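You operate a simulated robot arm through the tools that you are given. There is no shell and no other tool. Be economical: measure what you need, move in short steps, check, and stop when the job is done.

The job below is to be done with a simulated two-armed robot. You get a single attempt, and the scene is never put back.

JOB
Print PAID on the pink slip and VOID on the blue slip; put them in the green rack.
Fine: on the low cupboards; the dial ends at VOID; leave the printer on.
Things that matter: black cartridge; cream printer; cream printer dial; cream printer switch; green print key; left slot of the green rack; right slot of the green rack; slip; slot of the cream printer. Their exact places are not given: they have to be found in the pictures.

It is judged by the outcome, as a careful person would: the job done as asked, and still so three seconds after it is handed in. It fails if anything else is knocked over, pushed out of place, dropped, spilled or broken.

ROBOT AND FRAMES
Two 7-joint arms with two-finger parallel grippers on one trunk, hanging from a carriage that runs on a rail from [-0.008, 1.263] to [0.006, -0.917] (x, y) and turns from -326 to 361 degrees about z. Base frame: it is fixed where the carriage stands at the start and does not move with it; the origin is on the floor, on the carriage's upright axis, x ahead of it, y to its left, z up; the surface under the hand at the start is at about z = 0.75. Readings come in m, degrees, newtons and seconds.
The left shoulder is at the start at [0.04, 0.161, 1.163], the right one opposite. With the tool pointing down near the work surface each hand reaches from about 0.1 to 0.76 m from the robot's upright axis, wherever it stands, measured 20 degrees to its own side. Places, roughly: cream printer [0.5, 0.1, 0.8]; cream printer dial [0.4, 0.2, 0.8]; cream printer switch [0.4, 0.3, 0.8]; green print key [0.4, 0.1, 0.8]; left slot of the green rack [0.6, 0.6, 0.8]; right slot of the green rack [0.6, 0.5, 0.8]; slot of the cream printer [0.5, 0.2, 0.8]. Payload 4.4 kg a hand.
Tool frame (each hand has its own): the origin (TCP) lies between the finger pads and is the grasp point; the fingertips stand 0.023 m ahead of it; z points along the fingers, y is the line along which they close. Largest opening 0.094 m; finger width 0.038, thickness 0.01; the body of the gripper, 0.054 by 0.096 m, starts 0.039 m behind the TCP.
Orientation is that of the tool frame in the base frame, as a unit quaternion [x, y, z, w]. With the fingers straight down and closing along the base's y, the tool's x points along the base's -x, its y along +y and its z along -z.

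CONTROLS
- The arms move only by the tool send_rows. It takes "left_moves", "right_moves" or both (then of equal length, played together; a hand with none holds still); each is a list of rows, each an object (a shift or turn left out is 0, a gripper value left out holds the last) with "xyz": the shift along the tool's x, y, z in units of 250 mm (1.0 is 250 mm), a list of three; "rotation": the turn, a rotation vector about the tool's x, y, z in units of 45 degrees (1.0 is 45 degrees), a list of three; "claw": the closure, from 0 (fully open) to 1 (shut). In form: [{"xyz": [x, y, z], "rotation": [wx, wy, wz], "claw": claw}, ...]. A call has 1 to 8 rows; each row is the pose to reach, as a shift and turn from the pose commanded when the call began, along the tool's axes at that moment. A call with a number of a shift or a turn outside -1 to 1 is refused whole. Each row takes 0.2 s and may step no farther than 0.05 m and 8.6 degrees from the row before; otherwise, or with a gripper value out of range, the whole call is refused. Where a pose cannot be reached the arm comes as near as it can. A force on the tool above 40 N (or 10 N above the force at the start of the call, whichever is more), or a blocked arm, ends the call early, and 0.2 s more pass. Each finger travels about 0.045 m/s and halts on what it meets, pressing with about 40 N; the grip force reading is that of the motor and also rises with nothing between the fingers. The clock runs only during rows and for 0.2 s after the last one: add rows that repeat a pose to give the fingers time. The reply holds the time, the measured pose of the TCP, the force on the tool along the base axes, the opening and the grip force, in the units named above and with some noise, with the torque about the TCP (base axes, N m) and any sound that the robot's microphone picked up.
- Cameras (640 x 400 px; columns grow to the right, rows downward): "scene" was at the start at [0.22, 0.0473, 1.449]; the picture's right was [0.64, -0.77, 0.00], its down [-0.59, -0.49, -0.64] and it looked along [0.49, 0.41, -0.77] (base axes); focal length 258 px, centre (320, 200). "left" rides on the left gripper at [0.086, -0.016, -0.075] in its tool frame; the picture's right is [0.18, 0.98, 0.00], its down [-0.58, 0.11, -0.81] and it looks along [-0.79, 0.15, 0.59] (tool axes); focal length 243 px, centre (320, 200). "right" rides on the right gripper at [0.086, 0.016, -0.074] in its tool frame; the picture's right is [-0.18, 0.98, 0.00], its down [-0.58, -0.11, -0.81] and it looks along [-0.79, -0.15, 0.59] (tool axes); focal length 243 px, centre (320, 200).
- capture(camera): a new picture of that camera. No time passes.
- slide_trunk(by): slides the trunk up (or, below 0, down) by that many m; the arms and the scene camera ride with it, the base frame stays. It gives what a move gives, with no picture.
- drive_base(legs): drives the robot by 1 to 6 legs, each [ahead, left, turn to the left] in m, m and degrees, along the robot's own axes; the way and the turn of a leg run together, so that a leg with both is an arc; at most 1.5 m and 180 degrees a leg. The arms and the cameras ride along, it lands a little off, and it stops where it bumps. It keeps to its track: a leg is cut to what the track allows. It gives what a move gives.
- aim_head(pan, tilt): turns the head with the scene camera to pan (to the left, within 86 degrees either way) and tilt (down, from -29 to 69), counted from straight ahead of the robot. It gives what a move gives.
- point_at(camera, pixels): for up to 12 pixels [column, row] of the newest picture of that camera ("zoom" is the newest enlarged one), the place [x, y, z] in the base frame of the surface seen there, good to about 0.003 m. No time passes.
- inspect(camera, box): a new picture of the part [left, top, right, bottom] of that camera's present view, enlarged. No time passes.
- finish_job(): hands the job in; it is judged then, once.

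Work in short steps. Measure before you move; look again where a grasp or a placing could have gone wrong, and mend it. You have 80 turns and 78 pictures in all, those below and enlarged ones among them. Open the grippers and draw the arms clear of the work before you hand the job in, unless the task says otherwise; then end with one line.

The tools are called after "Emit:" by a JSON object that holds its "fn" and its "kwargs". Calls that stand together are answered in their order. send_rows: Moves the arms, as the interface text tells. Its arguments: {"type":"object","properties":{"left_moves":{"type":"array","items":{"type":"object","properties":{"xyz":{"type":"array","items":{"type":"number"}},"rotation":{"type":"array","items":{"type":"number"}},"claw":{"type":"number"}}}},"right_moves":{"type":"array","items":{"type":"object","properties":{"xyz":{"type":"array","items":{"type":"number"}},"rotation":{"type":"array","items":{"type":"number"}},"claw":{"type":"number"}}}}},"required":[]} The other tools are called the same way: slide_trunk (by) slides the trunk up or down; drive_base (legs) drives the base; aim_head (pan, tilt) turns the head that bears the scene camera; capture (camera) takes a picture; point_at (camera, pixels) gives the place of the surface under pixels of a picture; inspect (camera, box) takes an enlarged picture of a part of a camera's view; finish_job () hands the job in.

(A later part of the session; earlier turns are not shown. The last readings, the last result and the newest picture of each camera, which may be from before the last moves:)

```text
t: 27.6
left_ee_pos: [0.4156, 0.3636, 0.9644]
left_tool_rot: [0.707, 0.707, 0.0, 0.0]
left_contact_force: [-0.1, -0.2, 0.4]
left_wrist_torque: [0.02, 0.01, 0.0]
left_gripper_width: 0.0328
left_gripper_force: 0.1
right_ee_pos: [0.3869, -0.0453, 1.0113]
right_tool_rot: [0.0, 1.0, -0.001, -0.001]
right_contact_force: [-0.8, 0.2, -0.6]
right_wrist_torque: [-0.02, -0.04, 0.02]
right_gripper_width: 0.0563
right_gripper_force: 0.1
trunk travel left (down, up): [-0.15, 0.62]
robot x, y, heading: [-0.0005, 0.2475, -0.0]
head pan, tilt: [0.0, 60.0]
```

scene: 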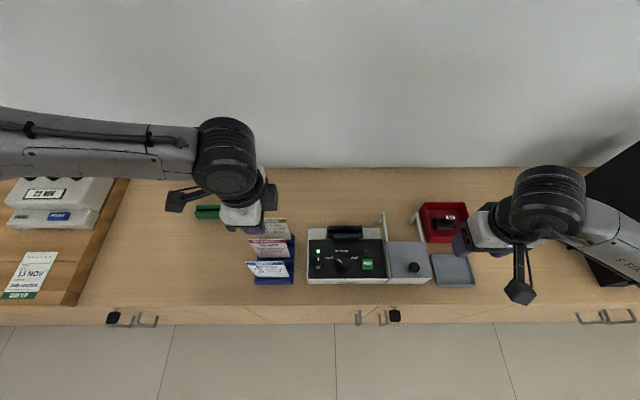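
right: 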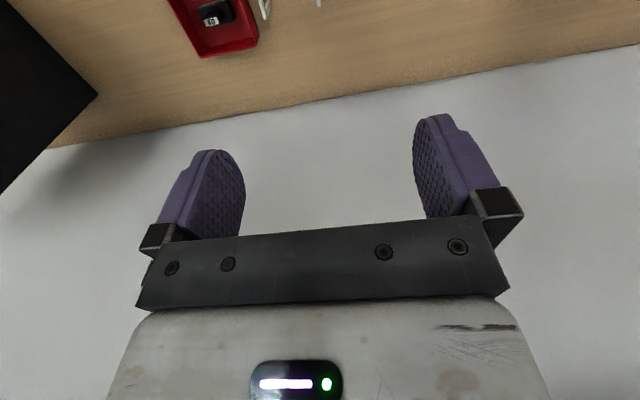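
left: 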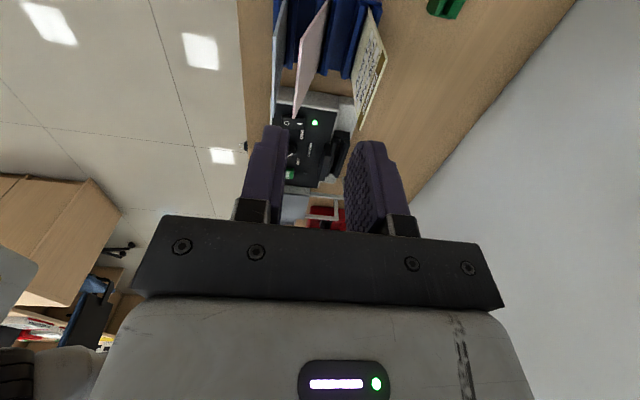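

Reachable here, but the margin was small, so I'll lower the trunk another 0.12 m while raising the hands first.

Emit:
{"fn": "send_rows", "kwargs": {"left_moves": [{"xyz": [0, 0, -0.18]}, {"xyz": [0, 0, -0.36]}, {"xyz": [0, 0, -0.48]}], "right_moves": [{"xyz": [0, 0, -0.18]}, {"xyz": [0, 0, -0.36]}, {"xyz": [0, 0, -0.48]}]}}

Emit:
{"fn": "slide_trunk", "kwargs": {"by": -0.12}}

Emit:
{"fn": "capture", "kwargs": {"camera": "scene"}}

Emit:
{"fn": "capture", "kwargs": {"camera": "left"}}

```text
t: 28.4
left_ee_pos: [0.4141, 0.3622, 1.0843]
left_tool_rot: [0.708, 0.706, 0.001, 0.0]
left_contact_force: [0.2, -0.6, 0.7]
left_wrist_torque: [0.0, 0.03, 0.0]
left_gripper_width: 0.033
left_gripper_force: 0.0
right_ee_pos: [0.389, -0.0432, 1.1266]
right_tool_rot: [0.0, 1.0, -0.001, -0.001]
right_contact_force: [-0.1, 1.1, 0.4]
right_wrist_torque: [0.01, 0.02, 0.01]
right_gripper_width: 0.0564
right_gripper_force: 0.0
trunk travel left (down, up): [-0.15, 0.62]
robot x, y, heading: [-0.0024, 0.2461, 0.1]
head pan, tilt: [0.0, 60.0]
```

```text
t: 29.9
left_ee_pos: [0.413, 0.3627, 0.9633]
left_tool_rot: [0.708, 0.706, -0.001, 0.001]
left_contact_force: [-0.3, -0.7, -0.6]
left_wrist_torque: [-0.01, -0.01, 0.01]
left_gripper_width: 0.033
left_gripper_force: 0.0
right_ee_pos: [0.3881, -0.0433, 1.0072]
right_tool_rot: [0.0, 1.0, -0.001, -0.001]
right_contact_force: [-0.7, -0.4, 0.0]
right_wrist_torque: [-0.01, -0.01, 0.02]
right_gripper_width: 0.0566
right_gripper_force: 0.0
trunk travel left (down, up): [-0.03, 0.74]
robot x, y, heading: [-0.0008, 0.246, 0.1]
head pan, tilt: [0.0, 60.0]
```

```text
52 pictures are left
```

scene: 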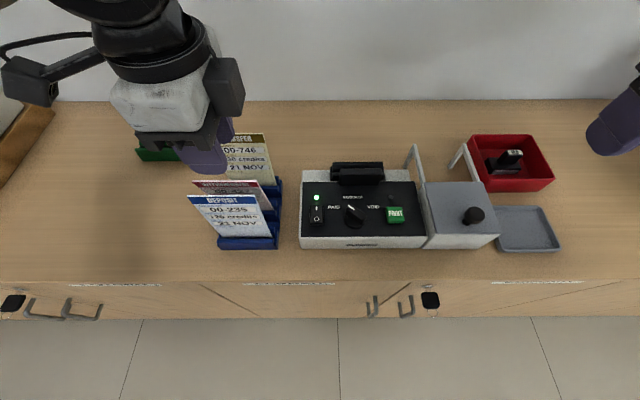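

```text
51 pictures are left
```

left: 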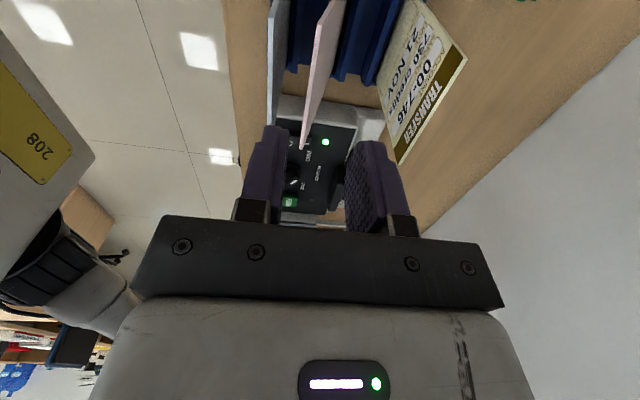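

Clear view: the pink slip's top falls between the fingers. I'll descend with a 2 mm +x offset, close to ~11 mm, bring the slip upright (+x), then close fully.

Emit:
{"fn": "send_rows", "kwargs": {"left_moves": [{"xyz": [0, 0.008, 0.1]}, {"xyz": [0, 0.008, 0.2]}, {"xyz": [0, 0.008, 0.29]}, {"xyz": [0, 0.02, 0.29], "claw": 0.87}, {"xyz": [0, 0.04, 0.29], "claw": 0.87}, {"xyz": [0, 0.07, 0.29], "claw": 0.87}, {"xyz": [0, 0.07, 0.29], "claw": 1}, {"xyz": [0, 0.07, 0.29], "claw": 1}]}}

Emit:
{"fn": "inspect", "kwargs": {"camera": "scene", "box": [130, 120, 306, 260]}}

```text
t: 31.7
left_ee_pos: [0.4314, 0.3619, 0.8913]
left_tool_rot: [0.708, 0.706, 0.001, 0.001]
left_contact_force: [-0.9, 0.1, -0.1]
left_wrist_torque: [-0.03, -0.01, -0.05]
left_gripper_width: 0.0014
left_gripper_force: 40.8
right_ee_pos: [0.3879, -0.0424, 1.0065]
right_tool_rot: [0.001, 1.0, -0.001, -0.001]
right_contact_force: [0.7, 0.0, 0.0]
right_wrist_torque: [-0.04, 0.0, 0.01]
right_gripper_width: 0.0563
right_gripper_force: 0.0
trunk travel left (down, up): [-0.03, 0.74]
robot x, y, heading: [-0.0035, 0.2471, 0.1]
head pan, tilt: [0.0, 60.0]
```

```text
2.86 times, centred on (218, 190) of scene
```

zoom: 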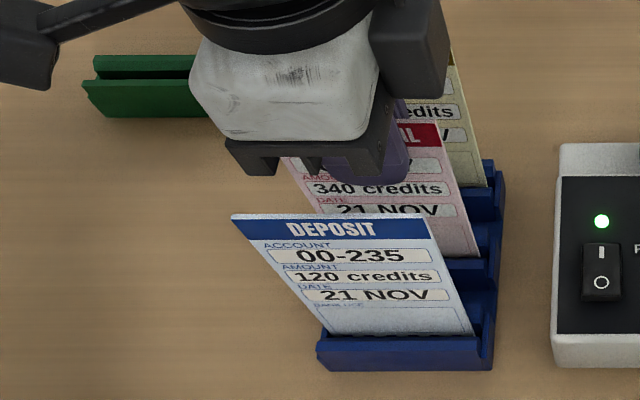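

Gripped (1.4 mm). I'll lift straight up 0.16 m, then move right toward the printer.

Emit:
{"fn": "send_rows", "kwargs": {"left_moves": [{"xyz": [0, 0, -0.1]}, {"xyz": [0, 0, -0.25]}, {"xyz": [0, 0, -0.42]}, {"xyz": [0, 0, -0.6]}, {"xyz": [-0.1, 0, -0.64]}, {"xyz": [-0.25, 0, -0.64]}, {"xyz": [-0.4, 0, -0.64]}, {"xyz": [-0.4, 0, -0.64]}]}}

Emit:
{"fn": "capture", "kwargs": {"camera": "scene"}}

```text
t: 33.5
left_ee_pos: [0.4259, 0.3799, 1.0414]
left_tool_rot: [0.708, 0.706, 0.0, -0.001]
left_contact_force: [-0.1, 0.1, 0.3]
left_wrist_torque: [-0.01, 0.0, 0.01]
left_gripper_width: 0.0017
left_gripper_force: 39.8
left hand out of reach, approached as far as the arm can: row 3, 4, 5, 6, 7, 8
right_ee_pos: [0.3885, -0.0432, 1.0064]
right_tool_rot: [0.0, 1.0, -0.001, -0.001]
right_contact_force: [0.2, 0.1, -0.1]
right_wrist_torque: [-0.04, -0.01, -0.03]
right_gripper_width: 0.0564
right_gripper_force: 0.0
trunk travel left (down, up): [-0.03, 0.74]
robot x, y, heading: [-0.0027, 0.2497, -0.0]
head pan, tilt: [0.0, 60.0]
```

```text
49 pictures are left
```

scene: 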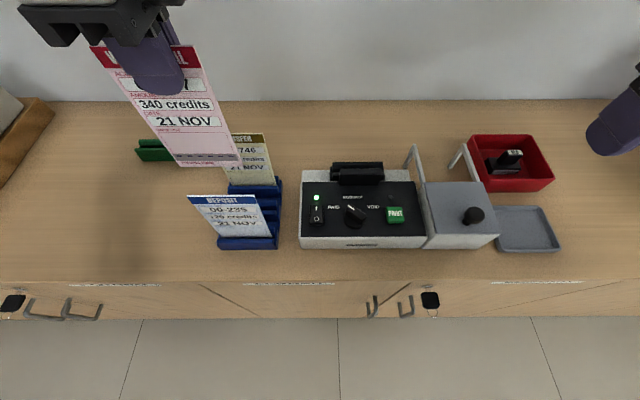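

The slip is out and intact, but the left hand is at its inboard limit; driving the carriage right by 0.24 m will bring the printer within its range. First I bring the right hand in and up so it stays clear of the black binders on the right.

Emit:
{"fn": "send_rows", "kwargs": {"right_moves": [{"xyz": [0.05, 0.1, -0.1]}, {"xyz": [0.1, 0.2, -0.2]}, {"xyz": [0.15, 0.3, -0.3]}, {"xyz": [0.2, 0.4, -0.4]}, {"xyz": [0.2, 0.48, -0.45]}]}}

Emit:
{"fn": "drive_base", "kwargs": {"legs": [[0, -0.24, 0]]}}

Emit:
{"fn": "capture", "kwargs": {"camera": "scene"}}

```text
t: 34.7
left_ee_pos: [0.4272, 0.3814, 1.0424]
left_tool_rot: [0.708, 0.707, 0.0, -0.001]
left_contact_force: [0.5, -0.3, -0.2]
left_wrist_torque: [0.0, 0.0, 0.02]
left_gripper_width: 0.0015
left_gripper_force: 39.3
right_ee_pos: [0.3392, 0.0761, 1.117]
right_tool_rot: [0.001, 1.0, 0.0, 0.0]
right_contact_force: [0.4, -0.2, 0.5]
right_wrist_torque: [0.02, -0.03, 0.03]
right_gripper_width: 0.0565
right_gripper_force: 0.0
trunk travel left (down, up): [-0.03, 0.74]
robot x, y, heading: [-0.0002, 0.2499, -0.0]
head pan, tilt: [0.0, 60.0]
```

```text
t: 36.5
left_ee_pos: [0.4279, 0.1384, 1.0422]
left_tool_rot: [0.708, 0.706, 0.0, 0.0]
left_contact_force: [-0.5, 1.1, 0.7]
left_wrist_torque: [0.04, 0.01, -0.04]
left_gripper_width: 0.0015
left_gripper_force: 39.4
right_ee_pos: [0.3414, -0.1659, 1.1163]
right_tool_rot: [-0.001, 1.0, 0.0, -0.001]
right_contact_force: [0.3, -0.1, -0.1]
right_wrist_torque: [0.0, 0.0, -0.03]
right_gripper_width: 0.0564
right_gripper_force: 0.1
trunk travel left (down, up): [-0.03, 0.74]
robot x, y, heading: [0.0007, 0.0092, -0.2]
head pan, tilt: [0.0, 60.0]
```

```text
48 pictures are left
```

scene: 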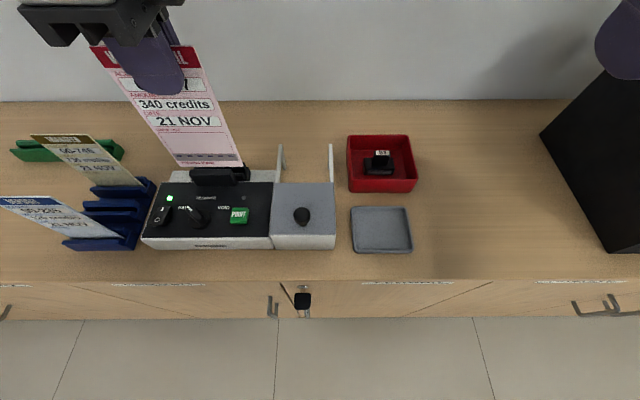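

Now I measure the held slip's edges and bottom.

Emit:
{"fn": "point_at", "kwargs": {"camera": "scene", "pixels": [[98, 55], [150, 120], [175, 155], [181, 161], [238, 161], [225, 125], [210, 85], [200, 55]]}}

```text
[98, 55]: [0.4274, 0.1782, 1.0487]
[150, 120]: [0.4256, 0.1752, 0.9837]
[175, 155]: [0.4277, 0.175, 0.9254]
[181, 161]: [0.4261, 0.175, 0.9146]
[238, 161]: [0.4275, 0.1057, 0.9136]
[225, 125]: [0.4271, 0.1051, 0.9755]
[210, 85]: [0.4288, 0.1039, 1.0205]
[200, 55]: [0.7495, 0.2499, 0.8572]
```

The slip is centred at y≈0.140 (TCP +2 mm), plane x≈0.427, bottom 0.131 below the TCP. I'll move over the slot (TCP [0.494, 0.1775]) and lower until the bottom is just above 0.84.

Emit:
{"fn": "send_rows", "kwargs": {"left_moves": [{"xyz": [0.05, 0.09, 0]}, {"xyz": [0.1, 0.18, 0]}, {"xyz": [0.157, 0.264, 0]}, {"xyz": [0.157, 0.264, 0.1]}, {"xyz": [0.157, 0.264, 0.2]}, {"xyz": [0.157, 0.264, 0.27]}, {"xyz": [0.157, 0.264, 0.27]}]}}

Emit:
{"fn": "capture", "kwargs": {"camera": "scene"}}

Emit:
{"fn": "capture", "kwargs": {"camera": "left"}}

```text
t: 38.1
left_ee_pos: [0.4947, 0.1744, 0.9722]
left_tool_rot: [0.708, 0.706, 0.0, -0.001]
left_contact_force: [0.1, 0.9, -0.1]
left_wrist_torque: [-0.07, -0.04, 0.01]
left_gripper_width: 0.0016
left_gripper_force: 40.0
right_ee_pos: [0.3401, -0.1663, 1.1161]
right_tool_rot: [0.0, 1.0, -0.001, -0.001]
right_contact_force: [-0.3, -0.2, -0.1]
right_wrist_torque: [-0.03, 0.03, 0.01]
right_gripper_width: 0.0562
right_gripper_force: 0.1
trunk travel left (down, up): [-0.03, 0.74]
robot x, y, heading: [-0.0012, 0.0034, 0.1]
head pan, tilt: [0.0, 60.0]
```

```text
47 pictures are left
```

scene: 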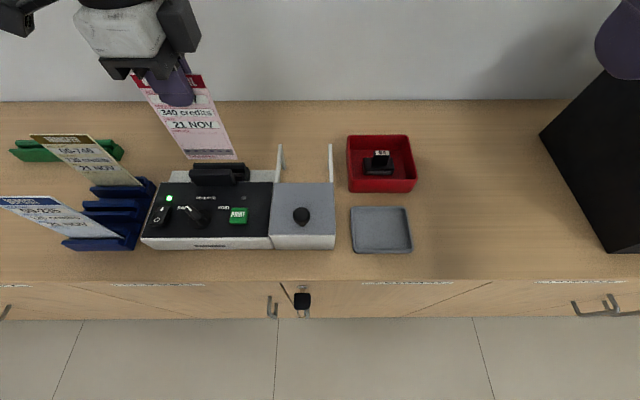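

```text
46 pictures are left
```

left: 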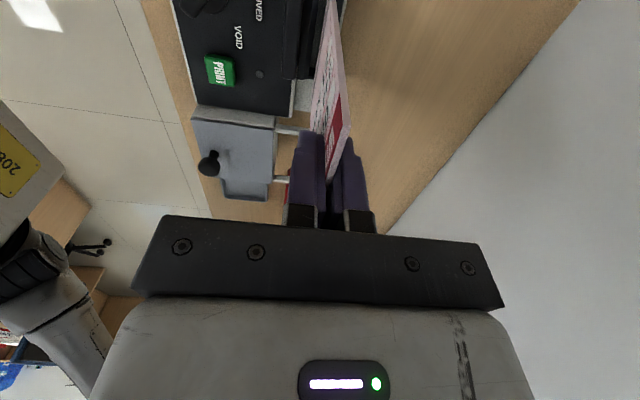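

Emit:
{"fn": "inspect", "kwargs": {"camera": "scene", "box": [160, 120, 272, 200]}}

Emit:
{"fn": "point_at", "kwargs": {"camera": "zoom", "pixels": [[155, 225], [300, 222], [425, 222], [395, 130], [100, 140], [190, 275], [250, 275], [490, 260], [350, 270], [180, 258], [180, 310], [508, 280]]}}

```text
5.00 times, centred on (216, 160) of scene
```

zoom: 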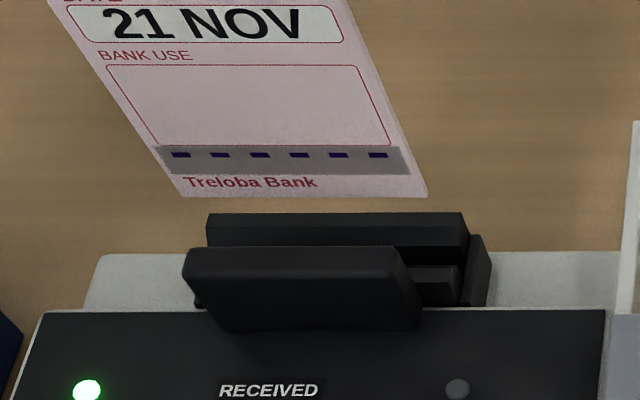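

```text
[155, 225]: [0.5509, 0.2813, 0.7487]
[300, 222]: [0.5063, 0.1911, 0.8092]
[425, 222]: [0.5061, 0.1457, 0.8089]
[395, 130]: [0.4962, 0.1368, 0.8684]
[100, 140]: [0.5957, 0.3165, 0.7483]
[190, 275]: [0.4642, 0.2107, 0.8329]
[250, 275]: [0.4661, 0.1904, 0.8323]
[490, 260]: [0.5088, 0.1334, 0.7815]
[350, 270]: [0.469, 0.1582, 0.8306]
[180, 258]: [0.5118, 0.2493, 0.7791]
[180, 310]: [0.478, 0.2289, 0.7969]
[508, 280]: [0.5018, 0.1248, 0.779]
```

Emit:
{"fn": "point_at", "kwargs": {"camera": "zoom", "pixels": [[188, 192], [175, 178], [421, 192], [410, 165], [300, 192], [207, 225], [463, 225], [207, 240], [463, 238]]}}

```text
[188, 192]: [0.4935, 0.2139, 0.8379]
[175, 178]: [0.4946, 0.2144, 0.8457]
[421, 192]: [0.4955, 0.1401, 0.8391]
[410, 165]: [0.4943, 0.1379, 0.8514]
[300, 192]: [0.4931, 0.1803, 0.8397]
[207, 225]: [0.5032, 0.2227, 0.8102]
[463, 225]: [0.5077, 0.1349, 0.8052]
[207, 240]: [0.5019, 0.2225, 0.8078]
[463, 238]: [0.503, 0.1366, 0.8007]
```

The slip spans y 0.138–0.215 against slot ends 0.1365–0.2225, so I shift +3 mm in y and lower so that the bottom enters to ≈0.795.

Emit:
{"fn": "send_rows", "kwargs": {"left_moves": [{"xyz": [0.012, 0, 0]}, {"xyz": [0.012, 0, 0.06]}, {"xyz": [0.012, 0, 0.11]}, {"xyz": [0.012, 0, 0.15]}, {"xyz": [0.012, 0, 0.172]}, {"xyz": [0.012, 0, 0.172]}]}}

Emit:
{"fn": "inspect", "kwargs": {"camera": "scene", "box": [130, 110, 258, 200]}}

```text
t: 39.5
left_ee_pos: [0.4934, 0.1794, 0.93]
left_tool_rot: [0.708, 0.706, 0.0, 0.0]
left_contact_force: [0.0, -0.4, 1.0]
left_wrist_torque: [0.02, -0.05, -0.02]
left_gripper_width: 0.0016
left_gripper_force: 39.8
right_ee_pos: [0.341, -0.1664, 1.1159]
right_tool_rot: [0.0, 1.0, -0.001, -0.001]
right_contact_force: [-0.2, -0.6, 0.4]
right_wrist_torque: [-0.03, -0.03, -0.04]
right_gripper_width: 0.0564
right_gripper_force: 0.1
trunk travel left (down, up): [-0.03, 0.74]
robot x, y, heading: [-0.0011, 0.0044, -0.1]
head pan, tilt: [0.0, 60.0]
```

```text
4.44 times, centred on (194, 155) of scene
```

zoom: 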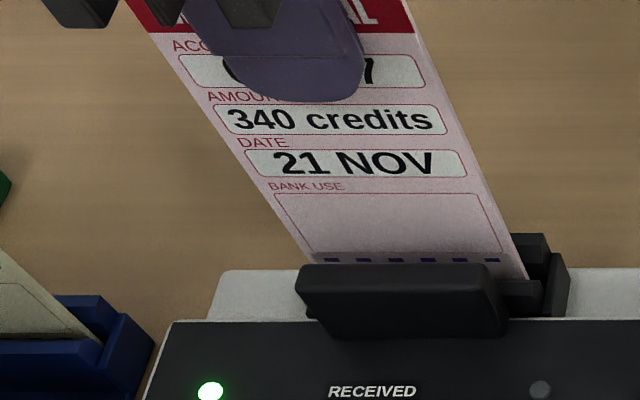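

It entered the slot cleanly. I'll continue down in small steps up to 32 mm, watching for floor contact.

Emit:
{"fn": "send_rows", "kwargs": {"left_moves": [{"xyz": [0, 0, 0.02]}, {"xyz": [0, 0, 0.04]}, {"xyz": [0, 0, 0.055]}, {"xyz": [0, 0, 0.065]}]}}

```text
t: 40.5
left_ee_pos: [0.4943, 0.1802, 0.9156]
left_tool_rot: [0.708, 0.707, 0.0, 0.001]
left_contact_force: [-0.9, 0.6, 5.2]
left_wrist_torque: [-0.03, 0.12, 0.0]
left_gripper_width: 0.0014
left_gripper_force: 40.0
right_ee_pos: [0.3404, -0.1662, 1.1166]
right_tool_rot: [0.0, 1.0, 0.0, -0.001]
right_contact_force: [-0.1, 0.1, 0.2]
right_wrist_torque: [0.03, -0.02, -0.02]
right_gripper_width: 0.0564
right_gripper_force: 0.1
trunk travel left (down, up): [-0.03, 0.74]
robot x, y, heading: [0.0024, 0.0079, 0.1]
head pan, tilt: [0.0, 60.0]
```

Floor contact (5 N) at bottom ≈0.784, which matches the stamp height. I'll check the lamp/slip, then release.

Emit:
{"fn": "send_rows", "kwargs": {"left_moves": [{"xyz": [0, 0, 0], "claw": 0.8}, {"xyz": [0, 0, 0], "claw": 0.65}, {"xyz": [0, 0, 0], "claw": 0.65}, {"xyz": [0, 0, -0.12], "claw": 0.65}, {"xyz": [0, 0, -0.3], "claw": 0.65}, {"xyz": [0, 0, -0.45], "claw": 0.65}, {"xyz": [0.2, 0, -0.48], "claw": 0.65}, {"xyz": [0.39, 0, -0.48], "claw": 0.65}]}}

Emit:
{"fn": "capture", "kwargs": {"camera": "scene"}}

Emit:
{"fn": "inspect", "kwargs": {"camera": "scene", "box": [130, 110, 274, 255]}}

```text
refused: row 7 steps farther than a row can; nothing moved
```

```text
43 pictures are left
```

scene: 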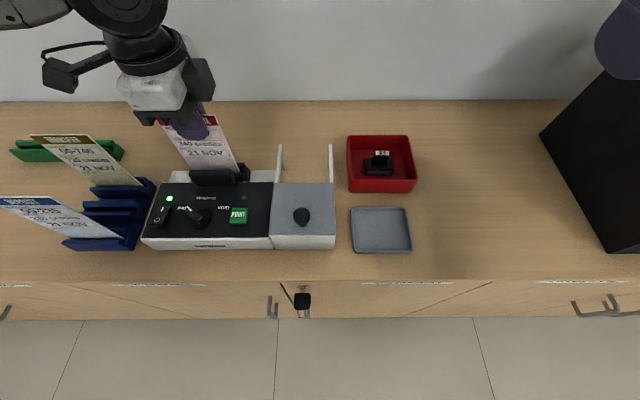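

```text
2.76 times, centred on (202, 182) of scene
```

zoom: 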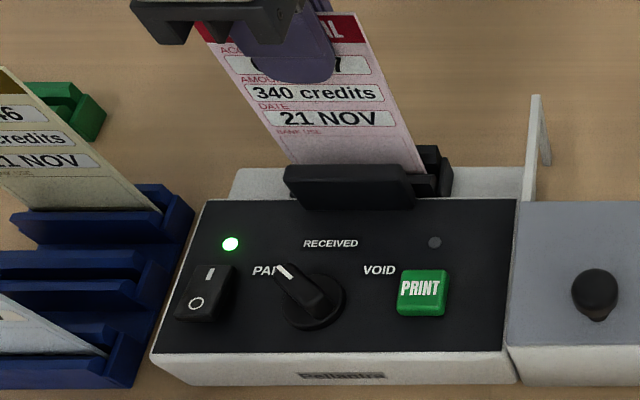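

The slip sits in the slot facing the stamp, dial on PAID. I'll keep holding it and press PRINT with the right hand, tilted 25° so its wrist stays away from the left one; first step is tilting and approaching.

Emit:
{"fn": "send_rows", "kwargs": {"right_moves": [{"xyz": [0, 0.1, 0], "rotation": [0, -0.14, 0], "claw": 0.7}, {"xyz": [0, 0.22, 0], "rotation": [0, -0.28, 0], "claw": 1}, {"xyz": [0, 0.36, 0.05], "rotation": [0, -0.42, 0], "claw": 1}, {"xyz": [0, 0.5, 0.12], "rotation": [0, -0.556, 0], "claw": 1}, {"xyz": [0, 0.66, 0.2], "rotation": [0, -0.556, 0], "claw": 1}, {"xyz": [0, 0.8, 0.3], "rotation": [0, -0.556, 0], "claw": 1}, {"xyz": [0, 0.95, 0.4], "rotation": [0, -0.556, 0], "claw": 1}]}}

Emit:
{"fn": "capture", "kwargs": {"camera": "scene"}}

```text
t: 42.1
left_ee_pos: [0.4948, 0.1799, 0.9145]
left_tool_rot: [0.708, 0.707, 0.0, 0.0]
left_contact_force: [-0.5, -1.5, 11.4]
left_wrist_torque: [-0.23, -0.02, -0.02]
left_gripper_width: 0.0018
left_gripper_force: 40.2
right_ee_pos: [0.3396, 0.0707, 1.014]
right_tool_rot: [-0.001, 0.976, -0.003, 0.219]
right_contact_force: [-1.3, 0.7, 1.6]
right_wrist_torque: [0.0, -0.05, 0.0]
right_gripper_width: 0.0002
right_gripper_force: 39.7
trunk travel left (down, up): [-0.03, 0.74]
robot x, y, heading: [0.0038, 0.005, -0.2]
head pan, tilt: [0.0, 60.0]
```

```text
41 pictures are left
```

scene: 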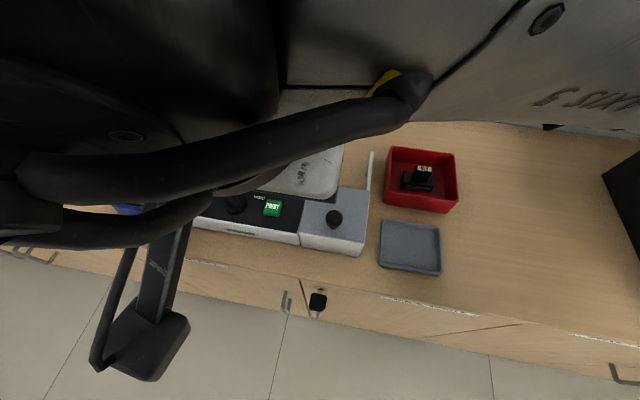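

The tilted hand is at [0.340, 0.071, 1.014]. I'll move to just above the key (TCP [0.412, 0.130, 0.88]) and check with the wrist camera.

Emit:
{"fn": "send_rows", "kwargs": {"right_moves": [{"xyz": [-0.006, 0.04, 0.12]}, {"xyz": [-0.012, 0.08, 0.24]}, {"xyz": [-0.018, 0.13, 0.36]}, {"xyz": [-0.025, 0.18, 0.48]}, {"xyz": [-0.032, 0.236, 0.607]}, {"xyz": [-0.032, 0.236, 0.607]}]}}

Emit:
{"fn": "capture", "kwargs": {"camera": "right"}}

Emit:
{"fn": "capture", "kwargs": {"camera": "scene"}}

```text
t: 43.5
left_ee_pos: [0.4945, 0.1805, 0.9136]
left_tool_rot: [0.708, 0.707, 0.002, 0.0]
left_contact_force: [0.1, 0.4, 10.6]
left_wrist_torque: [-0.02, 0.05, 0.01]
left_gripper_width: 0.0016
left_gripper_force: 40.3
right_ee_pos: [0.4102, 0.1288, 0.8818]
right_tool_rot: [0.0, 0.976, -0.001, 0.217]
right_contact_force: [0.2, 0.1, 0.5]
right_wrist_torque: [0.01, 0.0, 0.01]
right_gripper_width: 0.0
right_gripper_force: 40.1
trunk travel left (down, up): [-0.03, 0.74]
robot x, y, heading: [0.0003, 0.002, 0.4]
head pan, tilt: [0.0, 60.0]
```

```text
40 pictures are left
```

right: 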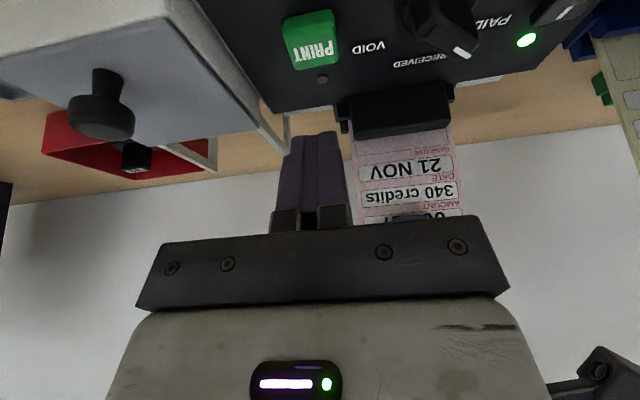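

```text
39 pictures are left
```

scene: 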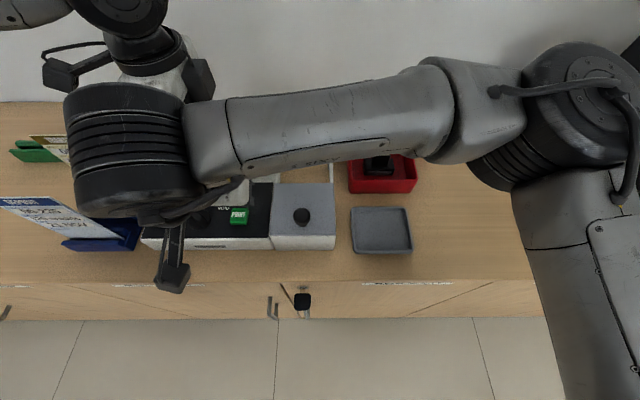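

Alignment is good. I'll press straight down (45 mm total) in small steps and come back up.

Emit:
{"fn": "send_rows", "kwargs": {"right_moves": [{"xyz": [0.043, 0, 0.09]}, {"xyz": [0.06, 0, 0.127]}, {"xyz": [0.068, 0, 0.145]}, {"xyz": [0.074, 0, 0.156]}, {"xyz": [0.078, 0, 0.165]}, {"xyz": [0.078, 0, 0.165]}, {"xyz": [0.05, 0, 0.105]}, {"xyz": [0.0, 0, 0.0]}]}}

Emit:
{"fn": "capture", "kwargs": {"camera": "right"}}

```text
t: 45.3
left_ee_pos: [0.4944, 0.1811, 0.9147]
left_tool_rot: [0.707, 0.707, 0.001, 0.0]
left_contact_force: [0.2, -0.1, 10.2]
left_wrist_torque: [-0.04, 0.01, -0.01]
left_gripper_width: 0.0014
left_gripper_force: 39.9
right_ee_pos: [0.4114, 0.13, 0.8832]
right_tool_rot: [0.001, 0.976, -0.001, 0.217]
right_contact_force: [0.6, 0.3, -0.4]
right_wrist_torque: [-0.01, 0.03, -0.05]
right_gripper_width: 0.0
right_gripper_force: 40.4
trunk travel left (down, up): [-0.03, 0.74]
robot x, y, heading: [0.0007, 0.0073, 0.2]
head pan, tilt: [0.0, 60.0]
heard: click
```

```text
38 pictures are left
```

right: 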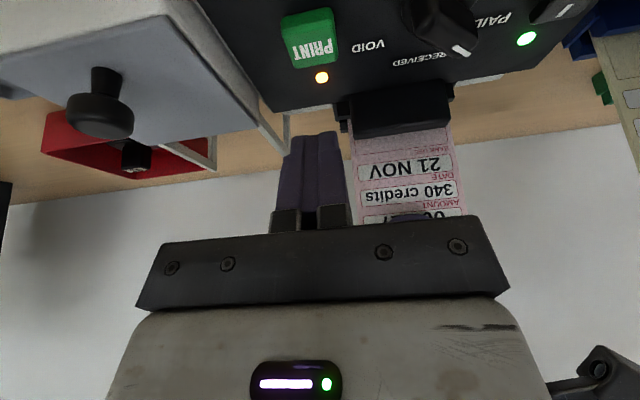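

A click, and the orange lamp is lit (printing). I'll withdraw the right hand upward and to the right while it works.

Emit:
{"fn": "send_rows", "kwargs": {"right_moves": [{"xyz": [0, 0, -0.15]}, {"xyz": [0, -0.1, -0.3]}, {"xyz": [0, -0.25, -0.4]}, {"xyz": [0, -0.4, -0.5]}, {"xyz": [0, -0.55, -0.6]}, {"xyz": [0, -0.7, -0.65]}, {"xyz": [0, -0.85, -0.65]}, {"xyz": [0, -0.98, -0.65]}]}}

Emit:
{"fn": "inspect", "kwargs": {"camera": "scene", "box": [130, 110, 274, 255]}}

```text
t: 47.1
left_ee_pos: [0.494, 0.1804, 0.9157]
left_tool_rot: [0.707, 0.707, 0.0, 0.0]
left_contact_force: [-0.1, 0.3, 8.0]
left_wrist_torque: [0.02, -0.05, 0.04]
left_gripper_width: 0.0014
left_gripper_force: 40.4
right_ee_pos: [0.3411, -0.1181, 1.0275]
right_tool_rot: [0.0, 0.976, 0.0, 0.217]
right_contact_force: [0.0, 0.8, 0.1]
right_wrist_torque: [-0.03, 0.03, -0.01]
right_gripper_width: 0.0001
right_gripper_force: 40.1
trunk travel left (down, up): [-0.03, 0.74]
robot x, y, heading: [0.0034, 0.0054, -0.3]
head pan, tilt: [0.0, 60.0]
```

```text
2.76 times, centred on (202, 182) of scene
```

zoom: 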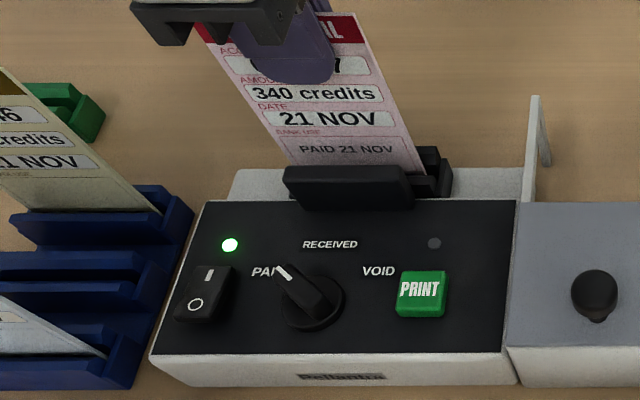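

"PAID 21 NOV" is printed and the lamp is out. I'll lift the slip 0.155 m straight out.

Emit:
{"fn": "send_rows", "kwargs": {"left_moves": [{"xyz": [0, 0, -0.06]}, {"xyz": [0, 0, -0.16]}, {"xyz": [0, 0, -0.3]}, {"xyz": [0, 0, -0.46]}, {"xyz": [0, 0, -0.62]}, {"xyz": [0, 0, -0.62]}]}}

Emit:
{"fn": "drive_base", "kwargs": {"legs": [[0, 0.245, 0]]}}

Emit:
{"fn": "aim_head", "kwargs": {"pan": 25, "tilt": 50}}

Emit:
{"fn": "capture", "kwargs": {"camera": "scene"}}

```text
t: 48.5
left_ee_pos: [0.4877, 0.1869, 1.0686]
left_tool_rot: [0.707, 0.707, 0.001, 0.001]
left_contact_force: [-1.0, 0.4, -0.4]
left_wrist_torque: [0.02, -0.01, 0.0]
left_gripper_width: 0.0014
left_gripper_force: 39.9
left hand out of reach, approached as far as the arm can: row 5, 6
right_ee_pos: [0.3425, -0.1176, 1.0261]
right_tool_rot: [0.0, 0.976, -0.001, 0.216]
right_contact_force: [-0.2, 0.2, -0.2]
right_wrist_torque: [-0.01, -0.01, -0.02]
right_gripper_width: 0.0002
right_gripper_force: 40.0
trunk travel left (down, up): [-0.03, 0.74]
robot x, y, heading: [0.0034, 0.0053, -0.1]
head pan, tilt: [0.0, 60.0]
```

```text
t: 50.3
left_ee_pos: [0.4868, 0.4331, 1.0678]
left_tool_rot: [0.706, 0.708, -0.001, 0.0]
left_contact_force: [-0.1, 0.5, 0.4]
left_wrist_torque: [0.02, 0.0, 0.0]
left_gripper_width: 0.0015
left_gripper_force: 40.3
right_ee_pos: [0.3408, 0.1291, 1.0271]
right_tool_rot: [-0.001, 0.976, -0.001, 0.217]
right_contact_force: [0.8, -0.1, -0.3]
right_wrist_torque: [0.01, -0.01, 0.02]
right_gripper_width: 0.0001
right_gripper_force: 39.5
trunk travel left (down, up): [-0.03, 0.74]
robot x, y, heading: [-0.0034, 0.2483, 0.3]
head pan, tilt: [0.0, 60.0]
```

```text
t: 51.2
left_ee_pos: [0.4856, 0.4334, 1.0682]
left_tool_rot: [0.707, 0.708, 0.0, 0.0]
left_contact_force: [-0.5, 0.1, -0.1]
left_wrist_torque: [0.01, 0.01, -0.01]
left_gripper_width: 0.0015
left_gripper_force: 39.7
right_ee_pos: [0.3401, 0.1289, 1.0257]
right_tool_rot: [-0.002, 0.976, 0.0, 0.216]
right_contact_force: [0.1, -0.3, -0.6]
right_wrist_torque: [-0.01, 0.0, -0.01]
right_gripper_width: 0.0
right_gripper_force: 40.6
trunk travel left (down, up): [-0.03, 0.74]
robot x, y, heading: [0.0019, 0.2516, 0.0]
head pan, tilt: [25.0, 50.0]
```

```text
36 pictures are left
```

scene: 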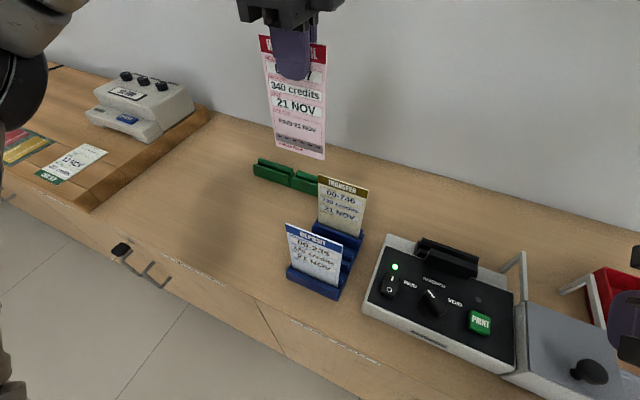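

I'll zoom on the green rack and measure its slots.

Emit:
{"fn": "inspect", "kwargs": {"camera": "scene", "box": [245, 140, 341, 200]}}

Emit:
{"fn": "point_at", "kwargs": {"camera": "zoom", "pixels": [[90, 115], [60, 145], [150, 150], [150, 165], [150, 180], [150, 195], [270, 200], [285, 250], [310, 215], [420, 230], [420, 245], [420, 262]]}}

```text
6.67 times, centred on (293, 170) of scene
```

zoom: 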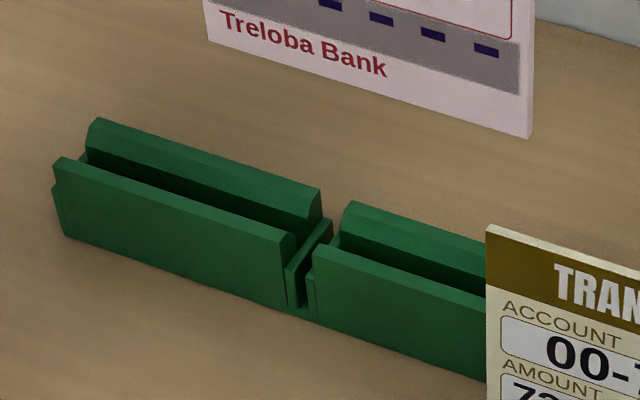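

```text
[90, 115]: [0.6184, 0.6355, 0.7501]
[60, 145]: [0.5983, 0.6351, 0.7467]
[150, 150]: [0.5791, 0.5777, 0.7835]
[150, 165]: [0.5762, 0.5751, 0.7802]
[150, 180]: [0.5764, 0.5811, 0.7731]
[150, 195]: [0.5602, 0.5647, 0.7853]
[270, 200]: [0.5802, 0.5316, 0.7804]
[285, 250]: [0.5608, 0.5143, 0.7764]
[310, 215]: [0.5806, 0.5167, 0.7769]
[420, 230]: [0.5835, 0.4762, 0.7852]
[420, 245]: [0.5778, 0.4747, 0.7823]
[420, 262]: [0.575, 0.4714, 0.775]
```

Emit:
{"fn": "point_at", "kwargs": {"camera": "zoom", "pixels": [[100, 124], [316, 192], [66, 162], [290, 236], [349, 207], [318, 250], [330, 228], [298, 262], [58, 190], [480, 245], [480, 300], [200, 180]]}}

Emit:
{"fn": "inspect", "kwargs": {"camera": "scene", "box": [230, 30, 350, 170]}}

Emit:
{"fn": "point_at", "kwargs": {"camera": "zoom", "pixels": [[130, 360], [260, 370], [130, 340], [120, 240], [265, 340], [268, 150], [105, 70], [266, 200]]}}

```text
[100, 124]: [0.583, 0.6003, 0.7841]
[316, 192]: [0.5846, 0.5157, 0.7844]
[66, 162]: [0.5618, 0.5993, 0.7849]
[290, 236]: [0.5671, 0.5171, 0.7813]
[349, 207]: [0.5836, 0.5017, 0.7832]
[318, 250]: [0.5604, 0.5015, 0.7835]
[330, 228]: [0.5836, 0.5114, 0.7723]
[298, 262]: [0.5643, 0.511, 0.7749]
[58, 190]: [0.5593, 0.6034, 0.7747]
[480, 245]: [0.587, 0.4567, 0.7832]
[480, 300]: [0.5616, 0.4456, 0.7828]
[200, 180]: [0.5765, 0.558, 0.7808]
```

```text
2.86 times, centred on (290, 100) of scene
```

zoom: 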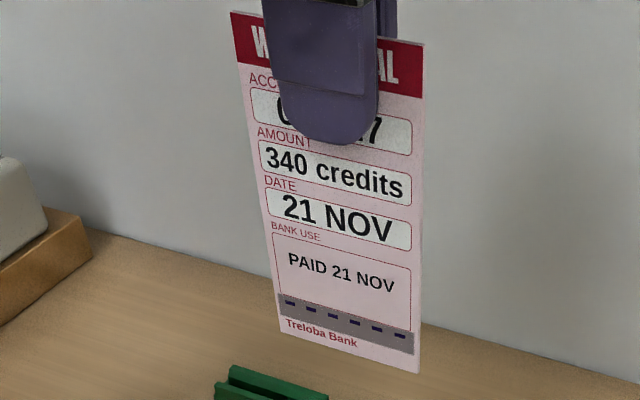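

```text
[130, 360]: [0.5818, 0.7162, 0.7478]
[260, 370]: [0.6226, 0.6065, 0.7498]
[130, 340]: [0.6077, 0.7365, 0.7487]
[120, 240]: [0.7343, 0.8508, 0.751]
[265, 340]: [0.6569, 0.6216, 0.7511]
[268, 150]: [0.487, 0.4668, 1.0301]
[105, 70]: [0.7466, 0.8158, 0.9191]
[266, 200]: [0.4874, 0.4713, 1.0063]
```

Right slot: x centre ≈0.572, y ≈0.417–0.502 (centre 0.4595), top z 0.785. I'll take the pink slip over it and lower to bottom ≈0.82 for a check.

Emit:
{"fn": "send_rows", "kwargs": {"left_moves": [{"xyz": [0.03, 0.11, 0]}, {"xyz": [0.06, 0.22, 0]}, {"xyz": [0.102, 0.343, 0]}, {"xyz": [0.102, 0.343, 0.12]}, {"xyz": [0.102, 0.343, 0.24]}, {"xyz": [0.102, 0.343, 0.36]}, {"xyz": [0.102, 0.343, 0.46]}, {"xyz": [0.102, 0.343, 0.46]}]}}

Emit:
{"fn": "inspect", "kwargs": {"camera": "scene", "box": [240, 60, 384, 200]}}

```text
t: 53.0
left_ee_pos: [0.5701, 0.4598, 0.9518]
left_tool_rot: [0.707, 0.707, 0.0, -0.001]
left_contact_force: [-0.2, 0.3, -0.1]
left_wrist_torque: [0.03, 0.0, -0.03]
left_gripper_width: 0.0017
left_gripper_force: 39.3
left hand out of reach, approached as far as the arm can: row 1, 2, 3, 4, 5
right_ee_pos: [0.3415, 0.1293, 1.0265]
right_tool_rot: [-0.001, 0.976, -0.001, 0.217]
right_contact_force: [0.5, -0.2, -0.3]
right_wrist_torque: [-0.06, -0.02, 0.0]
right_gripper_width: 0.0001
right_gripper_force: 39.8
trunk travel left (down, up): [-0.03, 0.74]
robot x, y, heading: [-0.0004, 0.2479, 0.4]
head pan, tilt: [25.0, 50.0]
```

```text
2.86 times, centred on (312, 130) of scene
```

zoom: 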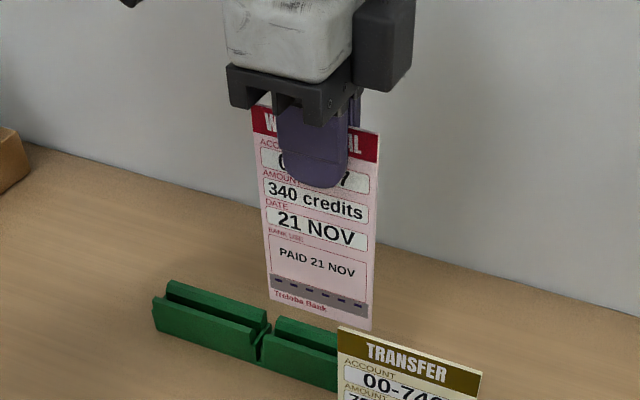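

Final row was reached ([0.570, 0.460, 0.952]). I'll verify slip edges against the rack before lowering.

Emit:
{"fn": "inspect", "kwargs": {"camera": "scene", "box": [300, 130, 372, 190]}}

Emit:
{"fn": "point_at", "kwargs": {"camera": "zoom", "pixels": [[300, 60], [285, 140], [62, 60], [65, 85], [10, 285], [40, 290], [150, 110], [285, 90]]}}

```text
6.67 times, centred on (336, 160) of scene
```

zoom: 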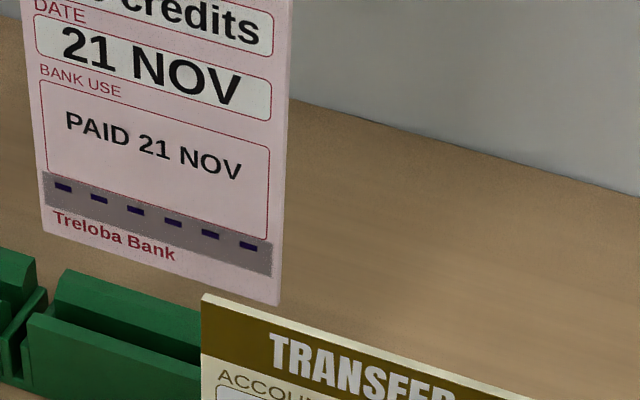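

```text
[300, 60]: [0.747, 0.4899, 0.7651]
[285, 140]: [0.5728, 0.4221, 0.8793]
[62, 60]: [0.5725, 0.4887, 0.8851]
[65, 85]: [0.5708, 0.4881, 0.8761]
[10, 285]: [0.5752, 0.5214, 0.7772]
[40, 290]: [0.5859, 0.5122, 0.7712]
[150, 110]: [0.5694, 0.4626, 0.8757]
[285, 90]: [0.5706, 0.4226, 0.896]
```

Emit:
{"fn": "point_at", "kwargs": {"camera": "zoom", "pixels": [[46, 225], [43, 190], [275, 295], [280, 250], [68, 275], [35, 322], [190, 310], [190, 360], [160, 330], [90, 315], [48, 235]]}}

```text
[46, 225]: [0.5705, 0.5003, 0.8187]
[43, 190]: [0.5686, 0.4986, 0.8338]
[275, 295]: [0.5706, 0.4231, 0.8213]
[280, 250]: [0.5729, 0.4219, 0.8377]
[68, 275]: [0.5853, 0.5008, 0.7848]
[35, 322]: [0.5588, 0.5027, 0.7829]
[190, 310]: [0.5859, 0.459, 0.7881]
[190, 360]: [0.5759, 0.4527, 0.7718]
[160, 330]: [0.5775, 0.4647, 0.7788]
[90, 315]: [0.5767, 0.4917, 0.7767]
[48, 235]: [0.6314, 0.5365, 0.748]
```

The slip (y 0.4215–0.5005, x 0.571) lines up with the slot; shift −1 mm in y and lower about 45 mm.

Emit:
{"fn": "send_rows", "kwargs": {"left_moves": [{"xyz": [-0.005, 0.004, 0.05]}, {"xyz": [-0.005, 0.004, 0.1]}, {"xyz": [-0.005, 0.004, 0.14]}, {"xyz": [-0.005, 0.004, 0.17]}, {"xyz": [-0.005, 0.004, 0.19]}]}}

Emit:
{"fn": "inspect", "kwargs": {"camera": "scene", "box": [260, 90, 372, 200]}}

```text
t: 54.2
left_ee_pos: [0.5728, 0.4574, 0.9061]
left_tool_rot: [0.706, 0.708, -0.001, 0.001]
left_contact_force: [0.1, 0.9, -0.4]
left_wrist_torque: [0.01, -0.02, -0.02]
left_gripper_width: 0.0015
left_gripper_force: 40.3
right_ee_pos: [0.3398, 0.1285, 1.0257]
right_tool_rot: [-0.002, 0.976, 0.0, 0.216]
right_contact_force: [-0.4, 0.4, 0.1]
right_wrist_torque: [0.0, 0.01, 0.04]
right_gripper_width: 0.0
right_gripper_force: 40.0
trunk travel left (down, up): [-0.03, 0.74]
robot x, y, heading: [0.0003, 0.2524, 0.2]
head pan, tilt: [25.0, 50.0]
```

```text
3.64 times, centred on (316, 145) of scene
```

zoom: 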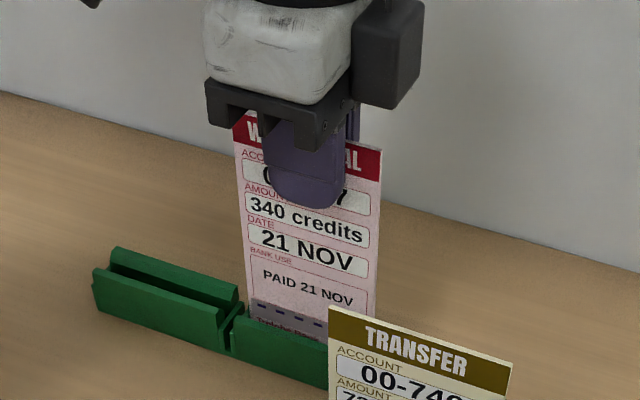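

The slip has entered the slot. Continue down in small steps until contact.

Emit:
{"fn": "send_rows", "kwargs": {"left_moves": [{"xyz": [0, 0, 0.02]}, {"xyz": [0, 0, 0.035]}, {"xyz": [0, 0, 0.05]}, {"xyz": [0, 0, 0.06]}]}}

```text
t: 55.2
left_ee_pos: [0.5726, 0.4592, 0.8913]
left_tool_rot: [0.706, 0.708, 0.001, 0.0]
left_contact_force: [-0.1, 0.5, -0.2]
left_wrist_torque: [0.0, 0.01, 0.01]
left_gripper_width: 0.0016
left_gripper_force: 39.8
right_ee_pos: [0.3398, 0.1288, 1.0262]
right_tool_rot: [-0.002, 0.976, 0.0, 0.217]
right_contact_force: [-0.1, 0.0, -0.3]
right_wrist_torque: [0.0, 0.0, -0.02]
right_gripper_width: 0.0003
right_gripper_force: 40.4
trunk travel left (down, up): [-0.03, 0.74]
robot x, y, heading: [-0.0009, 0.25, 0.2]
head pan, tilt: [25.0, 50.0]
```

Emit:
{"fn": "send_rows", "kwargs": {"left_moves": [{"xyz": [0, 0, 0.006]}, {"xyz": [0, 0, 0.012]}, {"xyz": [0, 0, 0.018]}]}}

```text
t: 56.0
left_ee_pos: [0.5743, 0.4596, 0.8911]
left_tool_rot: [0.707, 0.707, 0.0, 0.002]
left_contact_force: [-4.7, -0.6, 26.7]
left_wrist_torque: [-0.02, 0.65, 0.01]
left_gripper_width: 0.0017
left_gripper_force: 39.5
right_ee_pos: [0.3421, 0.1296, 1.0265]
right_tool_rot: [-0.002, 0.976, 0.0, 0.216]
right_contact_force: [0.0, 1.0, -0.1]
right_wrist_torque: [0.01, -0.01, 0.01]
right_gripper_width: 0.0001
right_gripper_force: 39.8
trunk travel left (down, up): [-0.03, 0.74]
robot x, y, heading: [-0.0023, 0.2508, 0.3]
head pan, tilt: [25.0, 50.0]
```

The bottom rests on the slot floor (27 N). I'll relieve the pressure, open slightly, and rise straight up.

Emit:
{"fn": "send_rows", "kwargs": {"left_moves": [{"xyz": [0, 0, -0.014]}, {"xyz": [0, 0, -0.014], "claw": 0.9}, {"xyz": [0, 0, -0.014], "claw": 0.75}, {"xyz": [0, 0, -0.014], "claw": 0.65}, {"xyz": [0, 0, -0.14], "claw": 0.65}, {"xyz": [0, 0, -0.3], "claw": 0.65}, {"xyz": [0, 0, -0.44], "claw": 0.65}]}}

Emit:
{"fn": "capture", "kwargs": {"camera": "scene"}}

```text
t: 57.6
left_ee_pos: [0.5689, 0.4776, 1.0003]
left_tool_rot: [0.706, 0.709, 0.0, -0.001]
left_contact_force: [-0.2, -0.3, -0.5]
left_wrist_torque: [0.0, -0.03, 0.01]
left_gripper_width: 0.033
left_gripper_force: 0.1
left hand out of reach, approached as far as the arm can: row 7
right_ee_pos: [0.3393, 0.1315, 1.0259]
right_tool_rot: [-0.002, 0.976, 0.001, 0.216]
right_contact_force: [-0.5, -0.6, -0.2]
right_wrist_torque: [-0.03, -0.02, 0.0]
right_gripper_width: 0.0002
right_gripper_force: 40.0
trunk travel left (down, up): [-0.03, 0.74]
robot x, y, heading: [-0.0045, 0.2527, 0.3]
head pan, tilt: [25.0, 50.0]
```

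```text
30 pictures are left
```

scene: 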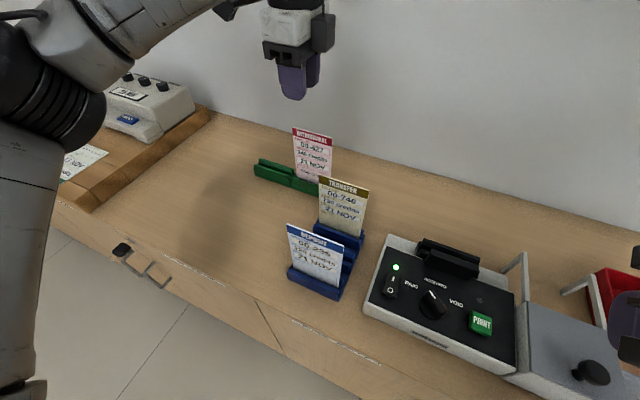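

The pink slip stands in the green rack. Next is the dial: I measure it again in this view.

Emit:
{"fn": "inspect", "kwargs": {"camera": "scene", "box": [400, 270, 464, 330]}}

Emit:
{"fn": "send_rows", "kwargs": {"right_moves": [{"xyz": [-0.01, 0.06, 0.1], "rotation": [0, 0.14, 0], "claw": 0.9}, {"xyz": [-0.02, 0.12, 0.2], "rotation": [0, 0.28, 0], "claw": 0.8}, {"xyz": [-0.03, 0.18, 0.3], "rotation": [0, 0.42, 0], "claw": 0.68}, {"xyz": [-0.049, 0.244, 0.4], "rotation": [0, 0.556, 0], "claw": 0.68}, {"xyz": [-0.049, 0.244, 0.4], "rotation": [0, 0.556, 0], "claw": 0.68}]}}

```text
6.67 times, centred on (432, 300) of scene
```

zoom: 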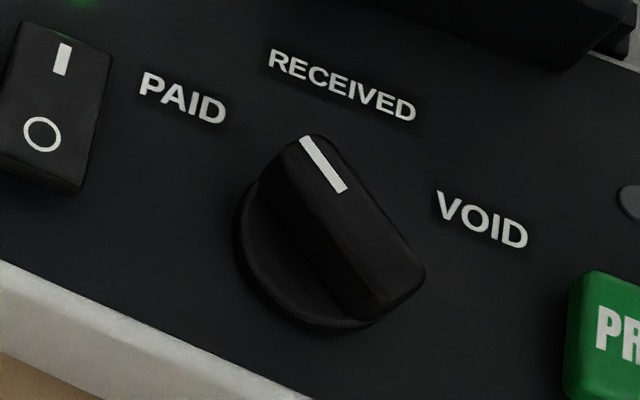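

```text
t: 58.8
left_ee_pos: [0.5678, 0.4759, 1.0011]
left_tool_rot: [0.707, 0.708, -0.001, 0.001]
left_contact_force: [-0.3, 0.0, -0.2]
left_wrist_torque: [0.03, 0.01, 0.03]
left_gripper_width: 0.0331
left_gripper_force: 0.1
right_ee_pos: [0.3926, 0.1877, 0.9401]
right_tool_rot: [0.0, 1.0, -0.001, -0.001]
right_contact_force: [0.3, 0.9, 0.5]
right_wrist_torque: [-0.03, -0.01, -0.01]
right_gripper_width: 0.0301
right_gripper_force: 0.1
trunk travel left (down, up): [-0.03, 0.74]
robot x, y, heading: [-0.002, 0.248, 0.2]
head pan, tilt: [25.0, 50.0]
```

Emit:
{"fn": "point_at", "kwargs": {"camera": "zoom", "pixels": [[307, 140], [340, 188], [375, 250], [400, 280], [285, 165], [330, 140], [360, 295], [418, 262], [245, 245], [350, 325], [330, 230]]}}

```text
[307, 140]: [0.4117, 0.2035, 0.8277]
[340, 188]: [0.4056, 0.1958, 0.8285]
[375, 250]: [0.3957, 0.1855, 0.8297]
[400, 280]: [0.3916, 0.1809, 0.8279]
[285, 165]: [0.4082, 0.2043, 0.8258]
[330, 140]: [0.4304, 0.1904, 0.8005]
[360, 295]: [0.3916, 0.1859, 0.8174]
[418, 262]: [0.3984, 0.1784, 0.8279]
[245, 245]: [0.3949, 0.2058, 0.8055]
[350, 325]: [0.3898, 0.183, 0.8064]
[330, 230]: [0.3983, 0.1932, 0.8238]
```

Bar centre ≈[0.401, 0.191], direction ≈53°. I'll yaw the right hand 45° (tool z −) and lower over the bar.

Emit:
{"fn": "send_rows", "kwargs": {"right_moves": [{"xyz": [-0.01, 0.004, 0.03], "rotation": [0, 0, -0.17]}, {"xyz": [-0.02, 0.008, 0.06], "rotation": [0, 0, -0.34]}, {"xyz": [-0.034, 0.013, 0.1], "rotation": [0, 0, -0.51]}, {"xyz": [-0.034, 0.013, 0.14], "rotation": [0, 0, -0.68]}, {"xyz": [-0.034, 0.013, 0.18], "rotation": [0, 0, -0.85]}, {"xyz": [-0.034, 0.013, 0.22], "rotation": [0, 0, -1.0]}, {"xyz": [-0.034, 0.013, 0.34], "rotation": [0, 0, -1.0]}, {"xyz": [-0.034, 0.013, 0.41], "rotation": [0, 0, -1.0]}]}}

```text
t: 60.6
left_ee_pos: [0.5693, 0.477, 1.001]
left_tool_rot: [0.706, 0.708, 0.0, 0.001]
left_contact_force: [0.3, 0.2, -0.7]
left_wrist_torque: [0.02, 0.0, 0.0]
left_gripper_width: 0.0327
left_gripper_force: 0.1
right_ee_pos: [0.4008, 0.1954, 0.8381]
right_tool_rot: [-0.385, 0.923, -0.001, -0.001]
right_contact_force: [0.2, 0.7, 0.2]
right_wrist_torque: [0.02, -0.02, 0.01]
right_gripper_width: 0.0301
right_gripper_force: 0.0
trunk travel left (down, up): [-0.03, 0.74]
robot x, y, heading: [0.0005, 0.2535, 0.2]
head pan, tilt: [25.0, 50.0]
```

Now close on the bar (shifting −4 mm in y) and turn clockwise 45° as the first part.

Emit:
{"fn": "send_rows", "kwargs": {"right_moves": [{"xyz": [0.01, -0.01, 0.012], "claw": 0.85}, {"xyz": [0.01, -0.01, 0.012], "claw": 0.95}, {"xyz": [0.01, -0.01, 0.012], "claw": 0.95}, {"xyz": [0.01, -0.01, 0.012], "rotation": [0, 0, 0.17]}, {"xyz": [0.01, -0.01, 0.012], "rotation": [0, 0, 0.34]}, {"xyz": [0.01, -0.01, 0.012], "rotation": [0, 0, 0.51]}, {"xyz": [0.01, -0.01, 0.012], "rotation": [0, 0, 0.68]}, {"xyz": [0.01, -0.01, 0.012], "rotation": [0, 0, 0.85]}]}}

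```text
t: 62.4
left_ee_pos: [0.5686, 0.4785, 1.001]
left_tool_rot: [0.706, 0.708, 0.0, -0.001]
left_contact_force: [-0.1, -0.5, 0.8]
left_wrist_torque: [-0.01, 0.0, 0.01]
left_gripper_width: 0.033
left_gripper_force: 0.1
right_ee_pos: [0.4004, 0.1925, 0.837]
right_tool_rot: [-0.06, 0.998, 0.001, 0.001]
right_contact_force: [-12.7, 8.0, 24.8]
right_wrist_torque: [0.17, -0.86, -0.01]
right_gripper_width: 0.0132
right_gripper_force: 45.2
trunk travel left (down, up): [-0.03, 0.74]
robot x, y, heading: [0.0011, 0.2506, 0.2]
head pan, tilt: [25.0, 50.0]
```

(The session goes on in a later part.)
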